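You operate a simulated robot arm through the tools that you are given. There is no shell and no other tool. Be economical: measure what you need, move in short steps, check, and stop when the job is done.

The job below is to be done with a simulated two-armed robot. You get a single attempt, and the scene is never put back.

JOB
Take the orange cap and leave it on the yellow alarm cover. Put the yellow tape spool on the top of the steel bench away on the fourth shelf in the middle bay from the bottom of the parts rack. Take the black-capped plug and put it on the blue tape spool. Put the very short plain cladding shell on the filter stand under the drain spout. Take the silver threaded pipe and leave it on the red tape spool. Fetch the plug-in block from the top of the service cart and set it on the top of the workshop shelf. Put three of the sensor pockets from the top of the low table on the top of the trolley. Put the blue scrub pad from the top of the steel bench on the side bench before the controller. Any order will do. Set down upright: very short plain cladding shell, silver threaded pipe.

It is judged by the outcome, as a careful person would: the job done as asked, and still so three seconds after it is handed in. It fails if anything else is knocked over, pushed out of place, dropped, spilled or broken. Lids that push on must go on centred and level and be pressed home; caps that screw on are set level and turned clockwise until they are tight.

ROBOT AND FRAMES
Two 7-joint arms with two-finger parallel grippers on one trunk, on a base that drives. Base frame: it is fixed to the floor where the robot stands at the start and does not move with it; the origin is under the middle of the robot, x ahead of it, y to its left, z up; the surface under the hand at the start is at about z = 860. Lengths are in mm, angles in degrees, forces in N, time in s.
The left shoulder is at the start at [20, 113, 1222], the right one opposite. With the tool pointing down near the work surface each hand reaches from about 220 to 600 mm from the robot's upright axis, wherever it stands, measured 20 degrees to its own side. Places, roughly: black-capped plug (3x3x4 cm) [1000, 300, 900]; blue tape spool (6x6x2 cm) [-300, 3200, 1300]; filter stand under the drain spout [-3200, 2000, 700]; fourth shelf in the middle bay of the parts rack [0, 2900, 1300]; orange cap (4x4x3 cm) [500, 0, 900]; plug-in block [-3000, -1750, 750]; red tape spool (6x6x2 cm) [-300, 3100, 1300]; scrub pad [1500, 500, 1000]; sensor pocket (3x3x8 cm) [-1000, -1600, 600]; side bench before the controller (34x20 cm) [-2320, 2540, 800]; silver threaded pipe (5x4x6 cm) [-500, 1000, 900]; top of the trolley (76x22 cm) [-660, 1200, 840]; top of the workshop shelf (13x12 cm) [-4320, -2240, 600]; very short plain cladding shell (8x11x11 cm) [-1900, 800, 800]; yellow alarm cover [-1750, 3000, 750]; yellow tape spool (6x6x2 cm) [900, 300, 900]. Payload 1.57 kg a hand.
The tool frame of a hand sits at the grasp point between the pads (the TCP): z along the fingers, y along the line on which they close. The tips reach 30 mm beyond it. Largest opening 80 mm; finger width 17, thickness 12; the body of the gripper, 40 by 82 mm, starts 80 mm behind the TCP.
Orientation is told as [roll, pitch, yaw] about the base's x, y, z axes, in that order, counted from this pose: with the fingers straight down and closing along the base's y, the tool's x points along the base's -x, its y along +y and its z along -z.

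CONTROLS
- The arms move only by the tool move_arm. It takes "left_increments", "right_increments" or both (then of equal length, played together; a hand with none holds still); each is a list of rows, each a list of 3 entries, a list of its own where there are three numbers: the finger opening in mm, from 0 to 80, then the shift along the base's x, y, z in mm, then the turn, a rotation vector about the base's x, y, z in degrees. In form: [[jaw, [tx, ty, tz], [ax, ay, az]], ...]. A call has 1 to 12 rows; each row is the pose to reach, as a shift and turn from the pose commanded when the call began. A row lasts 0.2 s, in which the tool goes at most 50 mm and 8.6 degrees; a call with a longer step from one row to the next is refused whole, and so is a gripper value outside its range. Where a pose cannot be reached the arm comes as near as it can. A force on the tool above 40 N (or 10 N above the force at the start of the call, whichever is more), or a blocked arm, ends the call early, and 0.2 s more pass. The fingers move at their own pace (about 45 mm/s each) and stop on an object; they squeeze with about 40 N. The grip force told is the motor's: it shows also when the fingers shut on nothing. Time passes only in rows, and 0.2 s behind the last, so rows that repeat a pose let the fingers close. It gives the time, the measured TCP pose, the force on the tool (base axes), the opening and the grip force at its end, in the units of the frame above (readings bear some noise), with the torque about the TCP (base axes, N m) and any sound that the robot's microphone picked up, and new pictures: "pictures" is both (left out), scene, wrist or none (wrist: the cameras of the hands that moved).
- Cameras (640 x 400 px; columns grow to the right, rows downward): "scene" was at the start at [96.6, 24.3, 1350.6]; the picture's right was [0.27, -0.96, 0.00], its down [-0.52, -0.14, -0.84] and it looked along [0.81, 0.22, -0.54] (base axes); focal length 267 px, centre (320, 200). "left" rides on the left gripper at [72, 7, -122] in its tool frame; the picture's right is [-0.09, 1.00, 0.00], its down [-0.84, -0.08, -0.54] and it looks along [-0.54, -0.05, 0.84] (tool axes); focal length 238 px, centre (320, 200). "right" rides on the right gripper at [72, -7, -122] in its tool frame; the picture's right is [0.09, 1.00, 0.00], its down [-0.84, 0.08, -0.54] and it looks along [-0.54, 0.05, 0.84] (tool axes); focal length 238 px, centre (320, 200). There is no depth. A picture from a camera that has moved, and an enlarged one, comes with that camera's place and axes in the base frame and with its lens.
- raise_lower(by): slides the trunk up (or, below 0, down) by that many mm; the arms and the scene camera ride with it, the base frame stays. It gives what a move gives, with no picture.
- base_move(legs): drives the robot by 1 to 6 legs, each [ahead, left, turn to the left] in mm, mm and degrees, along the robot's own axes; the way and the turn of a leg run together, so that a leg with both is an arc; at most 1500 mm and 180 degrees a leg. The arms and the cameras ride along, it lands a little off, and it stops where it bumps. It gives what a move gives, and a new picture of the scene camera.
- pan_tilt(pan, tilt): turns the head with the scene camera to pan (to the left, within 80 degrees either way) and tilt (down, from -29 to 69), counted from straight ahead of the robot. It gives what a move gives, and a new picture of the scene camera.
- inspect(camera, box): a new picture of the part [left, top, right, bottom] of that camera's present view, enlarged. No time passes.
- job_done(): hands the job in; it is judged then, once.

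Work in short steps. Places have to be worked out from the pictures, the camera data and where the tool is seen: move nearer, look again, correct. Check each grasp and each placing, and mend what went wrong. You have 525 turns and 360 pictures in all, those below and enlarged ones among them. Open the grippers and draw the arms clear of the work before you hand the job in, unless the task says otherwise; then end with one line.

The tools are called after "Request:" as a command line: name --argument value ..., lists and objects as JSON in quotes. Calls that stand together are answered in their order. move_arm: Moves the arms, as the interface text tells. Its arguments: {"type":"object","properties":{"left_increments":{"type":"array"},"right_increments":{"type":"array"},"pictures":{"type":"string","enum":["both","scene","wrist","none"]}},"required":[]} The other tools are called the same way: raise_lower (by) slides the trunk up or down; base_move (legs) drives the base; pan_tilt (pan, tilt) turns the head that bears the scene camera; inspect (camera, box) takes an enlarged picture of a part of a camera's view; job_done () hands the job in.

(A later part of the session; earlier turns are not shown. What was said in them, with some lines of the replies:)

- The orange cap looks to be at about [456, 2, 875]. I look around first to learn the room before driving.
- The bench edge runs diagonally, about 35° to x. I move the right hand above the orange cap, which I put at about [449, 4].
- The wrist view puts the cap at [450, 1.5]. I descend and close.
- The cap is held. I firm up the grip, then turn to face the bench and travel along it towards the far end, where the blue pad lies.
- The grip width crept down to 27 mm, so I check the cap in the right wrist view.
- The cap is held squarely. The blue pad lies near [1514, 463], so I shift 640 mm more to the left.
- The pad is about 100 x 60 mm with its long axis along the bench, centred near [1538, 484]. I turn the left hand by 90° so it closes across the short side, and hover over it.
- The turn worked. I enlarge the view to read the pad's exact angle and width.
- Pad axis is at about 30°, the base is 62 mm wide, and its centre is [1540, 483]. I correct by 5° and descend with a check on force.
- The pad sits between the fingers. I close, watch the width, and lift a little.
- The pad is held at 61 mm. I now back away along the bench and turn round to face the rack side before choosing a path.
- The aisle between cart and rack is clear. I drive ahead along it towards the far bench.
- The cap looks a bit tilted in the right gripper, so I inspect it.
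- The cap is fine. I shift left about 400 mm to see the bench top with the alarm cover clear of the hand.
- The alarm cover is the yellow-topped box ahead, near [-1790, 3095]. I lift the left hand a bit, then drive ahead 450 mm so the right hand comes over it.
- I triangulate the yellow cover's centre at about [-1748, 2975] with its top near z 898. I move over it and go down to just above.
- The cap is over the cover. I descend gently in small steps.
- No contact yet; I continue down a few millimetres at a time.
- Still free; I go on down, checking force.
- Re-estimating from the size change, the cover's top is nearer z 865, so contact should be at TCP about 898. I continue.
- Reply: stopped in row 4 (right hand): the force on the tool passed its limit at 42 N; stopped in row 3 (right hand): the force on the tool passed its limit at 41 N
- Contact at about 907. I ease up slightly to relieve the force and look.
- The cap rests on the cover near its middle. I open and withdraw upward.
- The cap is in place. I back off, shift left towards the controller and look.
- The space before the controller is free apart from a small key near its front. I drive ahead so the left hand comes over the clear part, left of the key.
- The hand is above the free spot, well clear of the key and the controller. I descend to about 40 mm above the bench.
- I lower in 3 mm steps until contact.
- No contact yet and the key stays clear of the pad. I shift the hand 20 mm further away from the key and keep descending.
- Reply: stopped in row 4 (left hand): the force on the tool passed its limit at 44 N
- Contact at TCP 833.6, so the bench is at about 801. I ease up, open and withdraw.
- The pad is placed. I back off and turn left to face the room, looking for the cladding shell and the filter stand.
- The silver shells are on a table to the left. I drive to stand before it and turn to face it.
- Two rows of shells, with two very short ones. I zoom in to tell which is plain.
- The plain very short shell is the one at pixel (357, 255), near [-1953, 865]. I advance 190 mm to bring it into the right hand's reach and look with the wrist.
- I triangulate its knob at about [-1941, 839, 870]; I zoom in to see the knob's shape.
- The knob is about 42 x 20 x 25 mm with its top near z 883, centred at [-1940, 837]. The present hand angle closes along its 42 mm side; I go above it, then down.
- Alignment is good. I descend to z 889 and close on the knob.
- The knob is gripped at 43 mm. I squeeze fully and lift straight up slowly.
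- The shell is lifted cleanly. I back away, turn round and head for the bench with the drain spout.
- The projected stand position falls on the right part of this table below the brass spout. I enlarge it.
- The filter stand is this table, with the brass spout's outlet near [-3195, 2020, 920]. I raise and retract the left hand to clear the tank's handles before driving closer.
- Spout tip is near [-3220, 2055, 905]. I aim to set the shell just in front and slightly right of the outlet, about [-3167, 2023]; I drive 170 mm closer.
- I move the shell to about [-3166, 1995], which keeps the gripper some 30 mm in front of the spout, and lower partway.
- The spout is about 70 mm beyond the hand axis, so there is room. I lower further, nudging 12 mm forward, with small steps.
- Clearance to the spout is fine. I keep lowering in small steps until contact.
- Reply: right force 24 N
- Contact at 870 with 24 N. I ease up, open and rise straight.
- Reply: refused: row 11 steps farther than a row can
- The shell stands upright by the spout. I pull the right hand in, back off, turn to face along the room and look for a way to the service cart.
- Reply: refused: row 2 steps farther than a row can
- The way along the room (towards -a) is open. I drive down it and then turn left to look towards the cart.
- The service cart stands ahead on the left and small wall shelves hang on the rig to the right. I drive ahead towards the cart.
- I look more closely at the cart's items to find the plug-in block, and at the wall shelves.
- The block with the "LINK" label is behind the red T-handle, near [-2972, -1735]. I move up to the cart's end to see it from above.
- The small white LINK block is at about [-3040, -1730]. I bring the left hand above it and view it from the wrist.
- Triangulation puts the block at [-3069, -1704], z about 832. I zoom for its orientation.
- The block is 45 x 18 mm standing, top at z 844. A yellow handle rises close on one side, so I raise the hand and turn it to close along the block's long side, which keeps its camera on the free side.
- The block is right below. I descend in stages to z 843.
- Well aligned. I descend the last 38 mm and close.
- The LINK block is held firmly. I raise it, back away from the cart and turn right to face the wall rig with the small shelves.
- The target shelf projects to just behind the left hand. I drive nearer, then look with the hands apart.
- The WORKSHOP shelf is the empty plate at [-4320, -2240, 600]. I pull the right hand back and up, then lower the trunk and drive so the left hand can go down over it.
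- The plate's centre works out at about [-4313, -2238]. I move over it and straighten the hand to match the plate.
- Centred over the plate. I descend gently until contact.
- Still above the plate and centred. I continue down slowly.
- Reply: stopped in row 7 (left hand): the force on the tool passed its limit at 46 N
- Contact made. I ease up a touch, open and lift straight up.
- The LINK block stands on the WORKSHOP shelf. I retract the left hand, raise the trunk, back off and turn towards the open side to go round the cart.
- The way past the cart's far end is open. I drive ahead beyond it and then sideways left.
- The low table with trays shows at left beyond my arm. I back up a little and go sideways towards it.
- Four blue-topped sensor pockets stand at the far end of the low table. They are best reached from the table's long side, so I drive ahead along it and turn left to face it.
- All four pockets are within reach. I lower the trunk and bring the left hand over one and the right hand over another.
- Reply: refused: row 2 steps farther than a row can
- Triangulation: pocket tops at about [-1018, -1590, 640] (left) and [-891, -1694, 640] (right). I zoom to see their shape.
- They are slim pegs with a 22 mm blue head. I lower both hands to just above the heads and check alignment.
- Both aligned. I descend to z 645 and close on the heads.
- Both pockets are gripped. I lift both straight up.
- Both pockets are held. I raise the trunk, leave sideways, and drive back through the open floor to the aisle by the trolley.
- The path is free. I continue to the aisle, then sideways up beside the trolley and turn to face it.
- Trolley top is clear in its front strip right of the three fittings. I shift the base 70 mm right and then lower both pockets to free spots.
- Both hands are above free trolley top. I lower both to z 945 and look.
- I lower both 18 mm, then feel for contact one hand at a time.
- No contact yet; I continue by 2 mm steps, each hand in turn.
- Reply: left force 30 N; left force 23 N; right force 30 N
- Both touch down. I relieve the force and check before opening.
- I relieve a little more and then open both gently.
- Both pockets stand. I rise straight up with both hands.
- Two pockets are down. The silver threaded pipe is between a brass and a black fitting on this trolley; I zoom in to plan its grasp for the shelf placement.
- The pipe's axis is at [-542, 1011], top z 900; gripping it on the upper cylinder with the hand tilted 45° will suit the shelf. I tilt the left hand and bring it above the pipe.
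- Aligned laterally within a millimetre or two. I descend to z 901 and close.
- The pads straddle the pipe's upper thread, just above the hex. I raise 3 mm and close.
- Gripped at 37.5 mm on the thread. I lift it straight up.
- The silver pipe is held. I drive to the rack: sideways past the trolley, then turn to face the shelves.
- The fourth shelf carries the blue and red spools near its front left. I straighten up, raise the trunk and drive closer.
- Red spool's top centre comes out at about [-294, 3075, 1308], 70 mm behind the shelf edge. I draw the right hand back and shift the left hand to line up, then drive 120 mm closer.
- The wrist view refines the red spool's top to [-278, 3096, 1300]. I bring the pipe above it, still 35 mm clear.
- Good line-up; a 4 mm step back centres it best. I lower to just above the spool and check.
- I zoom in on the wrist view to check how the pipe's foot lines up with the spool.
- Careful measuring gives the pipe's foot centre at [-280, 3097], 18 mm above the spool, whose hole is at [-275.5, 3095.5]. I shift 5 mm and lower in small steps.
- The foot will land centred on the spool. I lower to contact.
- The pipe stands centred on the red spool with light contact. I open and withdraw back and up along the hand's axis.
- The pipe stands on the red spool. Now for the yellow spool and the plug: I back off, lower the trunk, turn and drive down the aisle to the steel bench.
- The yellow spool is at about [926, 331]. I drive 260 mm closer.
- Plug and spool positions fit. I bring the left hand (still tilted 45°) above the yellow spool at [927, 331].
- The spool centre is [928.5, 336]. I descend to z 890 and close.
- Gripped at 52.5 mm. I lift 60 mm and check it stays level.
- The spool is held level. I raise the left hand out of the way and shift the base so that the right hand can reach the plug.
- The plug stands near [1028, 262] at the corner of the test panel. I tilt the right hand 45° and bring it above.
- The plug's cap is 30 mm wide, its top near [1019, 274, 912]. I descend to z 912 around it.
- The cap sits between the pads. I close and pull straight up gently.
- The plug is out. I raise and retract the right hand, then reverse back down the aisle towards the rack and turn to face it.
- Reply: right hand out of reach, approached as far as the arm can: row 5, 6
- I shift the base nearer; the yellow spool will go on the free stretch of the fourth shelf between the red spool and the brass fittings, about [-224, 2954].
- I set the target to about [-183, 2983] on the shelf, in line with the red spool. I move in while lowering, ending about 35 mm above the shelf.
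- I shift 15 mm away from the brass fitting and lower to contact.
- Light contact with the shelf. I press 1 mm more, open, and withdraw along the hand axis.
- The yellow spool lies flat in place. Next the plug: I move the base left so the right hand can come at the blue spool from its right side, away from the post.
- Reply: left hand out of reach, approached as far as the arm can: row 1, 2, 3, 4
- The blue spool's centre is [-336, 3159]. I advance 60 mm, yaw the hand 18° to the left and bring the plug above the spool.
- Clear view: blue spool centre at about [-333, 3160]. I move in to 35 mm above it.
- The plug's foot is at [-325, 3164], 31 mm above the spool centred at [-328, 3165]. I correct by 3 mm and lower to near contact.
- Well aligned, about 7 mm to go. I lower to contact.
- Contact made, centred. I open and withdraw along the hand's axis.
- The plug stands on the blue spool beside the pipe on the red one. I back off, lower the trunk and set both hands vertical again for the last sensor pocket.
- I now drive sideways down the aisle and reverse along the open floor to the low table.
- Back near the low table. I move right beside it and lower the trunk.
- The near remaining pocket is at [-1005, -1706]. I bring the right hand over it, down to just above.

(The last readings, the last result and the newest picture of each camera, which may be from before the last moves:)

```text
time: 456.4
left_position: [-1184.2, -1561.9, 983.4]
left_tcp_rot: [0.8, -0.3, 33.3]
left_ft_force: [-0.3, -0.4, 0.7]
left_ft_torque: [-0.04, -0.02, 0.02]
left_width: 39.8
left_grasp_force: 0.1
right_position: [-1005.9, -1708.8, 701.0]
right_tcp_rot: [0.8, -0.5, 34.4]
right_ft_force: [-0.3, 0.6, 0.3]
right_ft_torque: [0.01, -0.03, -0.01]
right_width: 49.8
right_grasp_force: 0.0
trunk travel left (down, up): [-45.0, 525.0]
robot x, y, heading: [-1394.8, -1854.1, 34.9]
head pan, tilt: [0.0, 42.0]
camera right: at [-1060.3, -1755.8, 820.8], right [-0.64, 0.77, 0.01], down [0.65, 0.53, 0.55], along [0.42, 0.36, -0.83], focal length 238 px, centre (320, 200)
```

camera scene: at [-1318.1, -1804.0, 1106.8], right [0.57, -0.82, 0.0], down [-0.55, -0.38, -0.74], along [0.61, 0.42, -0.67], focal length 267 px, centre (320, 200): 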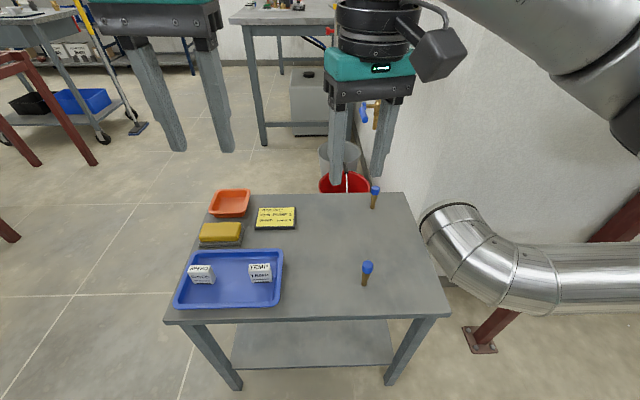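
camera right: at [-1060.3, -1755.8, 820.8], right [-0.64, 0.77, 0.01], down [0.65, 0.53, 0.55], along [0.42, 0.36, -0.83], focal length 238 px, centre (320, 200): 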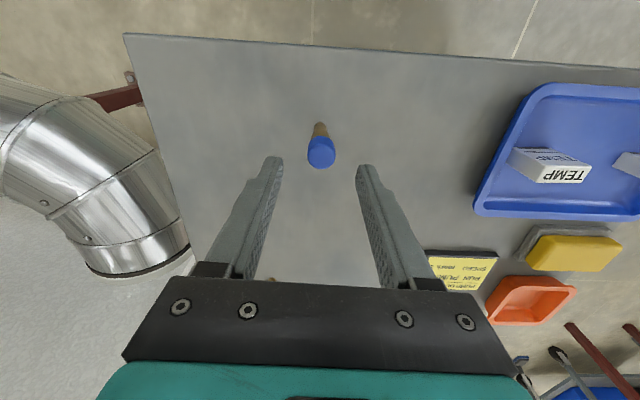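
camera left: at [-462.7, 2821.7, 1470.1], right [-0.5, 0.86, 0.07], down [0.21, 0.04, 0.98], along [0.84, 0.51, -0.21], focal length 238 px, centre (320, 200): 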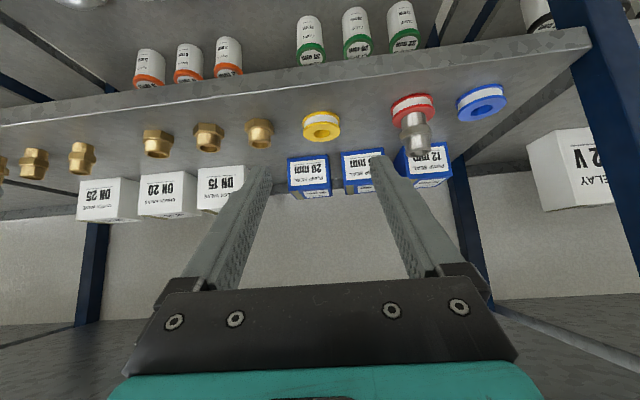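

Aligned. I descend, close and lift.

Request:
move_arm --right_increments '[[50, [0, 1, -30], [0, 0, 0]], [50, [0, 1, -55], [0, 0, 0]], [50, [0, 1, -55], [0, 0, 0]], [25, [0, 1, -55], [0, 0, 0]], [5, [0, 1, -55], [0, 0, 0]], [5, [0, 1, -55], [0, 0, 0]], [5, [0, 1, -55], [0, 0, 0]], [5, [0, 1, -40], [0, 0, 0]], [5, [0, 1, 0], [0, 0, 0]], [5, [0, 1, 50], [0, 0, 0]], [5, [0, 1, 100], [0, 0, 0]], [5, [0, 1, 150], [0, 0, 0]]]' --pictures "both"

```text
time: 459.0
left_position: [-1183.9, -1561.6, 983.9]
left_tcp_rot: [0.7, -0.3, 33.3]
left_ft_force: [0.1, -0.7, 0.7]
left_ft_torque: [0.03, 0.01, 0.01]
left_width: 39.8
left_grasp_force: 0.1
right_position: [-1006.4, -1705.3, 850.8]
right_tcp_rot: [0.9, -0.7, 34.5]
right_ft_force: [0.0, -0.2, -1.4]
right_ft_torque: [-0.02, -0.02, -0.01]
right_width: 20.8
right_grasp_force: 34.1
trunk travel left (down, up): [-45.0, 525.0]
robot x, y, heading: [-1395.6, -1859.6, 34.5]
head pan, tilt: [0.0, 42.0]
camera scene: at [-1318.1, -1804.0, 1106.8], right [0.57, -0.82, 0.0], down [-0.55, -0.38, -0.74], along [0.61, 0.42, -0.67], focal length 267 px, centre (320, 200)
camera right: at [-1060.8, -1753.1, 970.6], right [-0.64, 0.77, 0.01], down [0.65, 0.53, 0.55], along [0.42, 0.36, -0.83], focal length 238 px, centre (320, 200)
```

scene: 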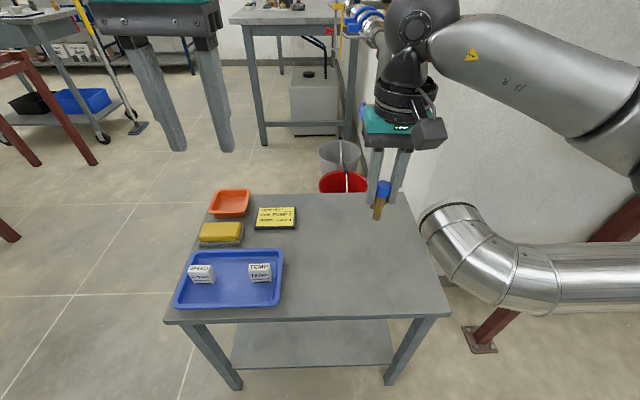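
right: 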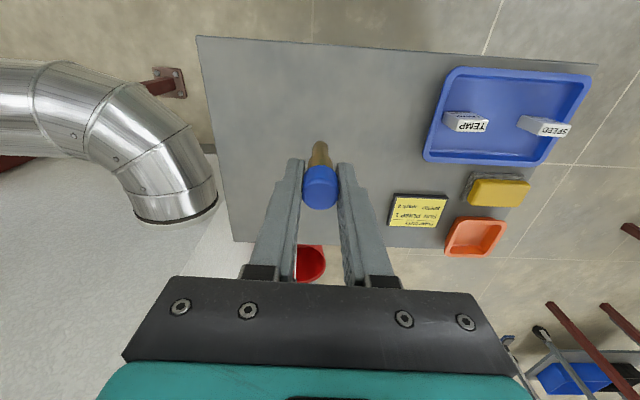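

The third pocket is held. I raise up and drive back to the trolley by the same route.

Request:
raise_lower --by 230

Request:
move_arm --right_increments '[[5, [0, 0, 40], [0, 0, 0]], [5, [0, 0, 60], [0, 0, 0]]]' --pictures "none"

Request:
base_move --legs '[[0, 760, 0], [1450, 0, 0], [1480, 0, 0], [0, 1300, 0], [0, 0, 180]]'

Request:
pan_tilt --pan 0 --tilt 38

```text
time: 461.4
left_position: [-1183.9, -1561.7, 1214.5]
left_tcp_rot: [0.9, -0.3, 33.4]
left_ft_force: [-0.1, -0.1, -0.9]
left_ft_torque: [0.0, 0.0, 0.01]
left_width: 40.1
left_grasp_force: 0.0
right_position: [-1006.1, -1704.5, 1078.8]
right_tcp_rot: [0.9, -0.6, 34.4]
right_ft_force: [-0.4, -0.2, -0.5]
right_ft_torque: [0.02, -0.03, 0.03]
right_width: 20.6
right_grasp_force: 34.2
trunk travel left (down, up): [-275.0, 295.0]
robot x, y, heading: [-1396.2, -1861.9, 34.2]
head pan, tilt: [0.0, 42.0]
```

```text
time: 462.0
left_position: [-1184.5, -1562.6, 1213.7]
left_tcp_rot: [0.7, -0.3, 33.3]
left_ft_force: [-1.0, 0.8, 0.6]
left_ft_torque: [-0.03, 0.0, 0.01]
left_width: 40.2
left_grasp_force: 0.1
right_position: [-1007.3, -1704.4, 1141.5]
right_tcp_rot: [0.9, -0.7, 34.3]
right_ft_force: [-0.3, -0.3, -0.5]
right_ft_torque: [0.0, 0.0, 0.03]
right_width: 20.7
right_grasp_force: 33.9
trunk travel left (down, up): [-275.0, 295.0]
robot x, y, heading: [-1395.7, -1858.3, 34.6]
head pan, tilt: [0.0, 42.0]
```

```text
time: 493.5
left_position: [-261.0, 1180.9, 1214.5]
left_tcp_rot: [0.7, -0.3, -147.8]
left_ft_force: [-0.9, -0.6, 0.8]
left_ft_torque: [0.01, -0.04, -0.01]
left_width: 39.9
left_grasp_force: 0.2
right_position: [-435.1, 1327.9, 1139.7]
right_tcp_rot: [0.8, -0.7, -146.8]
right_ft_force: [1.2, -0.1, -1.7]
right_ft_torque: [-0.02, 0.03, -0.01]
right_width: 20.0
right_grasp_force: 33.7
trunk travel left (down, up): [-275.0, 295.0]
robot x, y, heading: [-43.1, 1474.6, -146.2]
head pan, tilt: [0.0, 42.0]
camera scene: at [-121.6, 1421.6, 1336.8], right [-0.55, 0.83, 0.0], down [0.56, 0.37, -0.74], along [-0.62, -0.41, -0.67], focal length 267 px, centre (320, 200)
```

scene: 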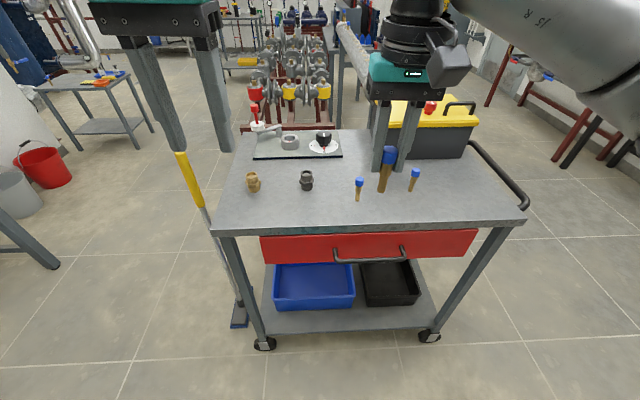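

```text
time: 494.1
left_position: [-261.1, 1181.3, 1214.0]
left_tcp_rot: [0.7, -0.3, -147.8]
left_ft_force: [0.7, 0.2, 0.2]
left_ft_torque: [-0.03, -0.03, 0.02]
left_width: 40.0
left_grasp_force: 0.0
right_position: [-435.3, 1325.6, 1139.2]
right_tcp_rot: [0.9, -0.6, -146.7]
right_ft_force: [1.0, -0.2, -0.9]
right_ft_torque: [0.01, 0.04, 0.02]
right_width: 20.6
right_grasp_force: 34.2
trunk travel left (down, up): [-275.0, 295.0]
robot x, y, heading: [-44.3, 1472.1, -146.5]
head pan, tilt: [0.0, 38.0]
camera scene: at [-123.9, 1420.2, 1342.7], right [-0.55, 0.83, 0.0], down [0.51, 0.34, -0.79], along [-0.66, -0.44, -0.62], focal length 267 px, centre (320, 200)
```

scene: 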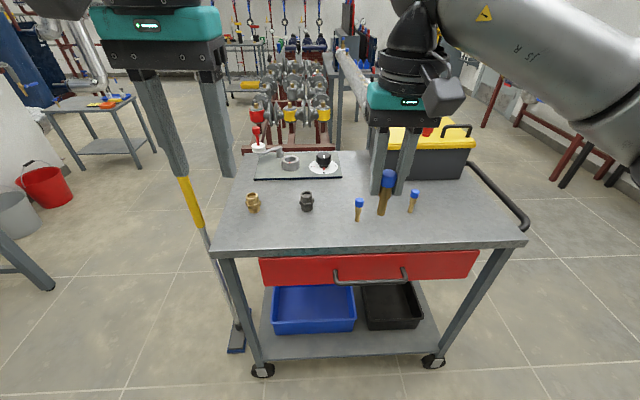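

I position the base so the right hand comes over a free spot to the right of the two standing pockets, about [-800, 1406].

Request:
base_move --legs '[[165, -245, 0]]'

Request:
inspect --camera "right" --box '[0, 0, 640, 400]'

```text
time: 496.2
left_position: [-532.9, 1299.7, 1214.9]
left_tcp_rot: [0.8, -0.3, -147.8]
left_ft_force: [-0.3, -0.6, 0.2]
left_ft_torque: [-0.04, -0.02, -0.04]
left_width: 40.2
left_grasp_force: 0.1
right_position: [-707.7, 1447.4, 1140.5]
right_tcp_rot: [0.9, -0.7, -146.8]
right_ft_force: [-0.4, 0.2, -0.7]
right_ft_torque: [-0.01, -0.01, 0.0]
right_width: 20.4
right_grasp_force: 33.4
trunk travel left (down, up): [-275.0, 295.0]
robot x, y, heading: [-314.5, 1591.4, -146.8]
head pan, tilt: [0.0, 38.0]
camera scene: at [-395.8, 1540.0, 1342.7], right [-0.55, 0.83, 0.0], down [0.51, 0.34, -0.79], along [-0.66, -0.43, -0.62], focal length 267 px, centre (320, 200)
```

scene: 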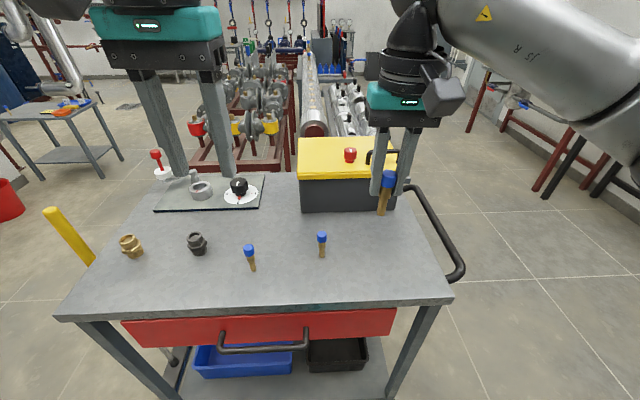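

```text
1.00 times, centred on (320, 200) of right (not enlarged: the box is as wide or as high as the picture)
camera zoom: at [-649.2, 1494.6, 1260.4], right [0.62, -0.78, 0.01], down [-0.66, -0.51, 0.55], along [-0.42, -0.35, -0.83], focal length 238 px, centre (320, 200)
```

zoom: 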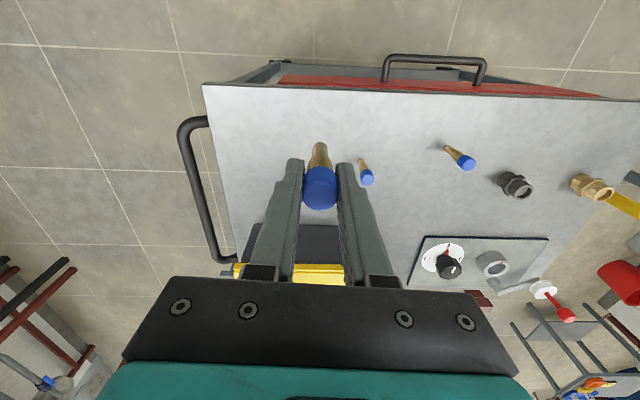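

Spot is free. I move over it and lower to z 945.

Request:
move_arm --right_increments '[[5, [-31, -14, 0], [0, 0, 0]], [5, [-62, -28, 0], [0, 0, 0]], [5, [-92, -41, -10], [0, 0, 0]], [5, [-92, -41, -55], [0, 0, 0]], [5, [-92, -41, -100], [0, 0, 0]], [5, [-92, -41, -145], [0, 0, 0]], [5, [-92, -41, -190], [0, 0, 0]], [5, [-92, -41, -205], [0, 0, 0]], [5, [-92, -41, -214], [0, 0, 0]], [5, [-92, -41, -214], [0, 0, 0]]]' --pictures "scene"

Request:
inspect --camera "scene" --box '[280, 180, 440, 290]'

```text
time: 498.4
left_position: [-532.5, 1300.9, 1214.6]
left_tcp_rot: [0.7, -0.3, -148.0]
left_ft_force: [0.9, 0.5, -0.2]
left_ft_torque: [0.02, -0.02, -0.01]
left_width: 40.2
left_grasp_force: 0.1
right_position: [-800.1, 1405.6, 924.4]
right_tcp_rot: [0.9, -0.6, -146.7]
right_ft_force: [0.3, -0.4, -1.2]
right_ft_torque: [-0.01, -0.01, 0.02]
right_width: 20.3
right_grasp_force: 34.2
trunk travel left (down, up): [-275.0, 295.0]
robot x, y, heading: [-315.8, 1592.0, -146.6]
head pan, tilt: [0.0, 38.0]
camera scene: at [-395.1, 1539.7, 1342.7], right [-0.55, 0.83, 0.0], down [0.51, 0.34, -0.79], along [-0.66, -0.43, -0.62], focal length 267 px, centre (320, 200)
```

scene: 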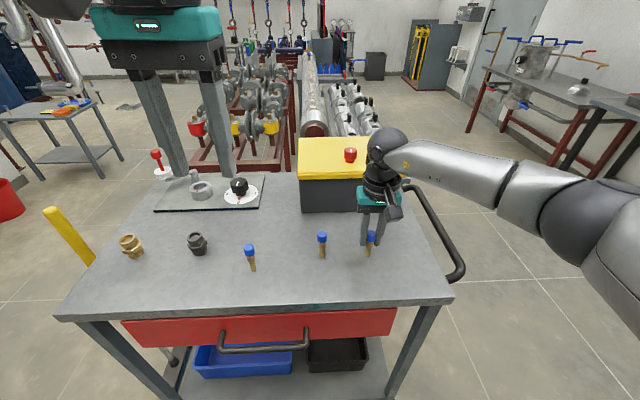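

```text
3.64 times, centred on (360, 235) of scene
camera zoom: at [-395.1, 1539.7, 1342.7], right [-0.55, 0.83, 0.0], down [0.51, 0.34, -0.79], along [-0.66, -0.43, -0.62], focal length 969 px, centre (174, 73)
```

zoom: 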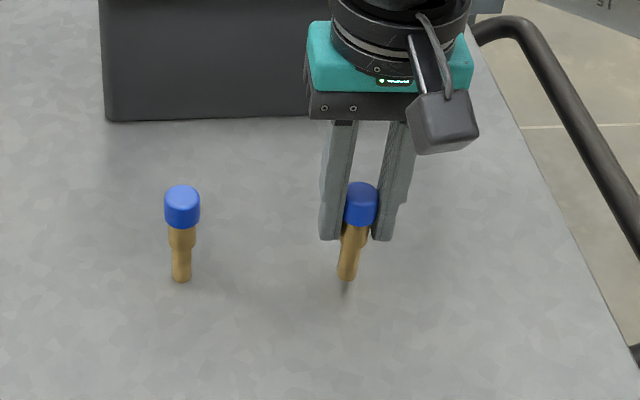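

I lower in 2 mm steps to contact.

Request:
move_arm --right_increments '[[5, [0, 0, -2], [0, 0, 0]], [5, [0, 0, -4], [0, 0, 0]], [5, [0, 0, -6], [0, 0, 0]], [5, [0, 0, -8], [0, 0, 0]], [5, [0, 0, -9], [0, 0, 0]], [5, [0, 0, -10], [0, 0, 0]]]' --pictures "none"

```text
time: 499.8
left_position: [-531.7, 1301.2, 1214.0]
left_tcp_rot: [0.7, -0.3, -148.0]
left_ft_force: [-0.4, -0.5, 0.3]
left_ft_torque: [0.01, -0.01, 0.0]
left_width: 40.2
left_grasp_force: 0.0
right_position: [-797.5, 1405.9, 916.5]
right_tcp_rot: [0.9, -0.5, -146.7]
right_ft_force: [1.0, 1.6, 0.6]
right_ft_torque: [0.07, -0.04, 0.01]
right_width: 20.3
right_grasp_force: 34.0
trunk travel left (down, up): [-275.0, 295.0]
robot x, y, heading: [-313.8, 1593.0, -146.7]
head pan, tilt: [0.0, 38.0]
```

Request:
move_arm --right_increments '[[5, [0, 0, -1], [0, 0, 0]], [5, [0, 0, -2], [0, 0, 0]], [5, [0, 0, -2], [0, 0, 0]]]' --pictures "none"

Request:
inspect --camera "scene" --box '[280, 180, 440, 290]'

```text
time: 500.6
left_position: [-531.3, 1301.8, 1215.6]
left_tcp_rot: [0.7, -0.4, -147.9]
left_ft_force: [0.2, 0.5, 0.2]
left_ft_torque: [-0.02, -0.01, 0.04]
left_width: 39.8
left_grasp_force: 0.1
right_position: [-798.5, 1406.3, 916.7]
right_tcp_rot: [0.9, -0.8, -146.8]
right_ft_force: [3.7, 3.7, 20.1]
right_ft_torque: [0.26, -0.2, -0.01]
right_width: 20.5
right_grasp_force: 33.9
trunk travel left (down, up): [-275.0, 295.0]
robot x, y, heading: [-316.0, 1590.6, -146.7]
head pan, tilt: [0.0, 38.0]
```

```text
3.64 times, centred on (360, 235) of scene
camera zoom: at [-393.2, 1540.7, 1343.0], right [-0.55, 0.83, 0.0], down [0.51, 0.34, -0.79], along [-0.66, -0.43, -0.61], focal length 969 px, centre (174, 73)
```

zoom: 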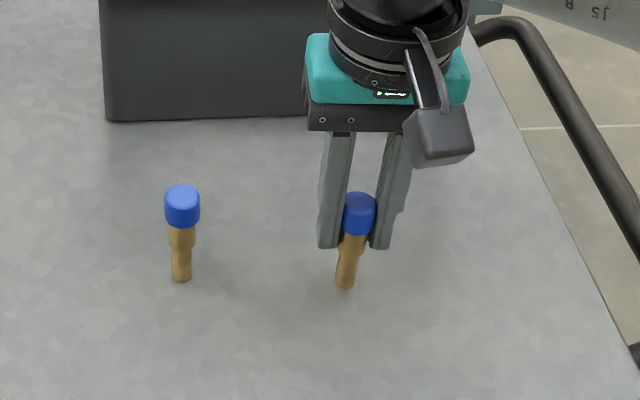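

The pocket is upright and in contact. I relieve the force, open and rise.

Request:
move_arm --right_increments '[[5, [0, 0, 2], [0, 0, 0]], [5, [0, 0, 2], [0, 0, 0]], [26, [0, 0, 2], [0, 0, 0]], [40, [0, 0, 2], [0, 0, 0]], [50, [0, 0, 2], [0, 0, 0]], [50, [0, 0, 2], [0, 0, 0]], [50, [0, 0, 20], [0, 0, 0]], [50, [0, 0, 60], [0, 0, 0]], [50, [0, 0, 110], [0, 0, 0]], [50, [0, 0, 160], [0, 0, 0]], [50, [0, 0, 200], [0, 0, 0]], [50, [0, 0, 200], [0, 0, 0]]]' --pictures "scene"

```text
time: 503.2
left_position: [-532.9, 1301.0, 1213.8]
left_tcp_rot: [0.8, -0.3, -147.9]
left_ft_force: [1.0, -0.5, -0.2]
left_ft_torque: [0.04, -0.01, -0.02]
left_width: 40.3
left_grasp_force: 0.1
right_position: [-799.7, 1405.2, 1114.3]
right_tcp_rot: [0.9, -0.6, -146.9]
right_ft_force: [-0.6, 0.0, 0.7]
right_ft_torque: [0.01, 0.0, 0.0]
right_width: 49.9
right_grasp_force: 0.1
trunk travel left (down, up): [-275.0, 295.0]
robot x, y, heading: [-319.8, 1589.8, -146.6]
head pan, tilt: [0.0, 38.0]
camera scene: at [-395.2, 1539.8, 1342.7], right [-0.55, 0.83, 0.0], down [0.51, 0.34, -0.79], along [-0.66, -0.43, -0.62], focal length 267 px, centre (320, 200)
```

scene: 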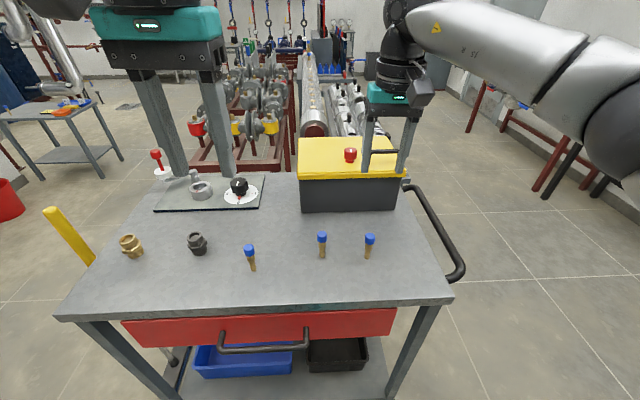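

All three pockets stand on the trolley. I back the robot clear of the work before handing in.

Request:
base_move --legs '[[-350, 0, 0]]'

```text
time: 505.4
left_position: [-240.6, 1494.0, 1214.7]
left_tcp_rot: [0.7, -0.4, -147.9]
left_ft_force: [-0.1, -0.8, 0.2]
left_ft_torque: [0.02, 0.01, 0.01]
left_width: 39.8
left_grasp_force: 0.1
right_position: [-506.1, 1599.4, 1113.7]
right_tcp_rot: [0.9, -0.6, -146.8]
right_ft_force: [-0.5, -0.4, -0.2]
right_ft_torque: [0.03, 0.01, 0.01]
right_width: 49.9
right_grasp_force: 0.1
trunk travel left (down, up): [-275.0, 295.0]
robot x, y, heading: [-23.1, 1783.6, -146.7]
head pan, tilt: [0.0, 38.0]
camera scene: at [-102.4, 1732.9, 1342.8], right [-0.55, 0.83, 0.0], down [0.51, 0.34, -0.79], along [-0.66, -0.43, -0.62], focal length 267 px, centre (320, 200)
```

scene: 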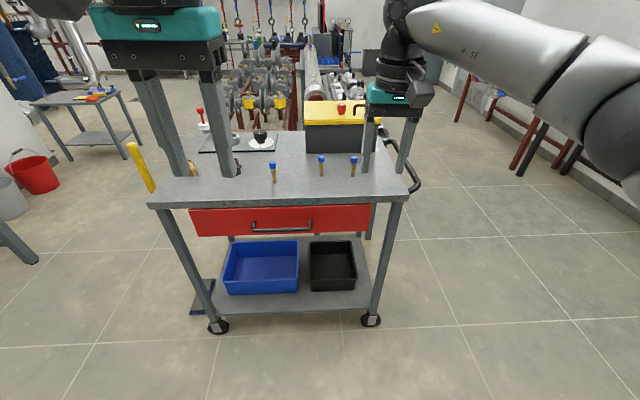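

Everything is in place and both hands are empty and clear, so I hand the job in.

Request:
job_done

```text
The job is handed in.
```

All eight items are placed as asked and the job is handed in. One placing to note: the cladding shell stands upright on the filter stand about 5 cm in front of the drain spout's outlet, not directly beneath it.
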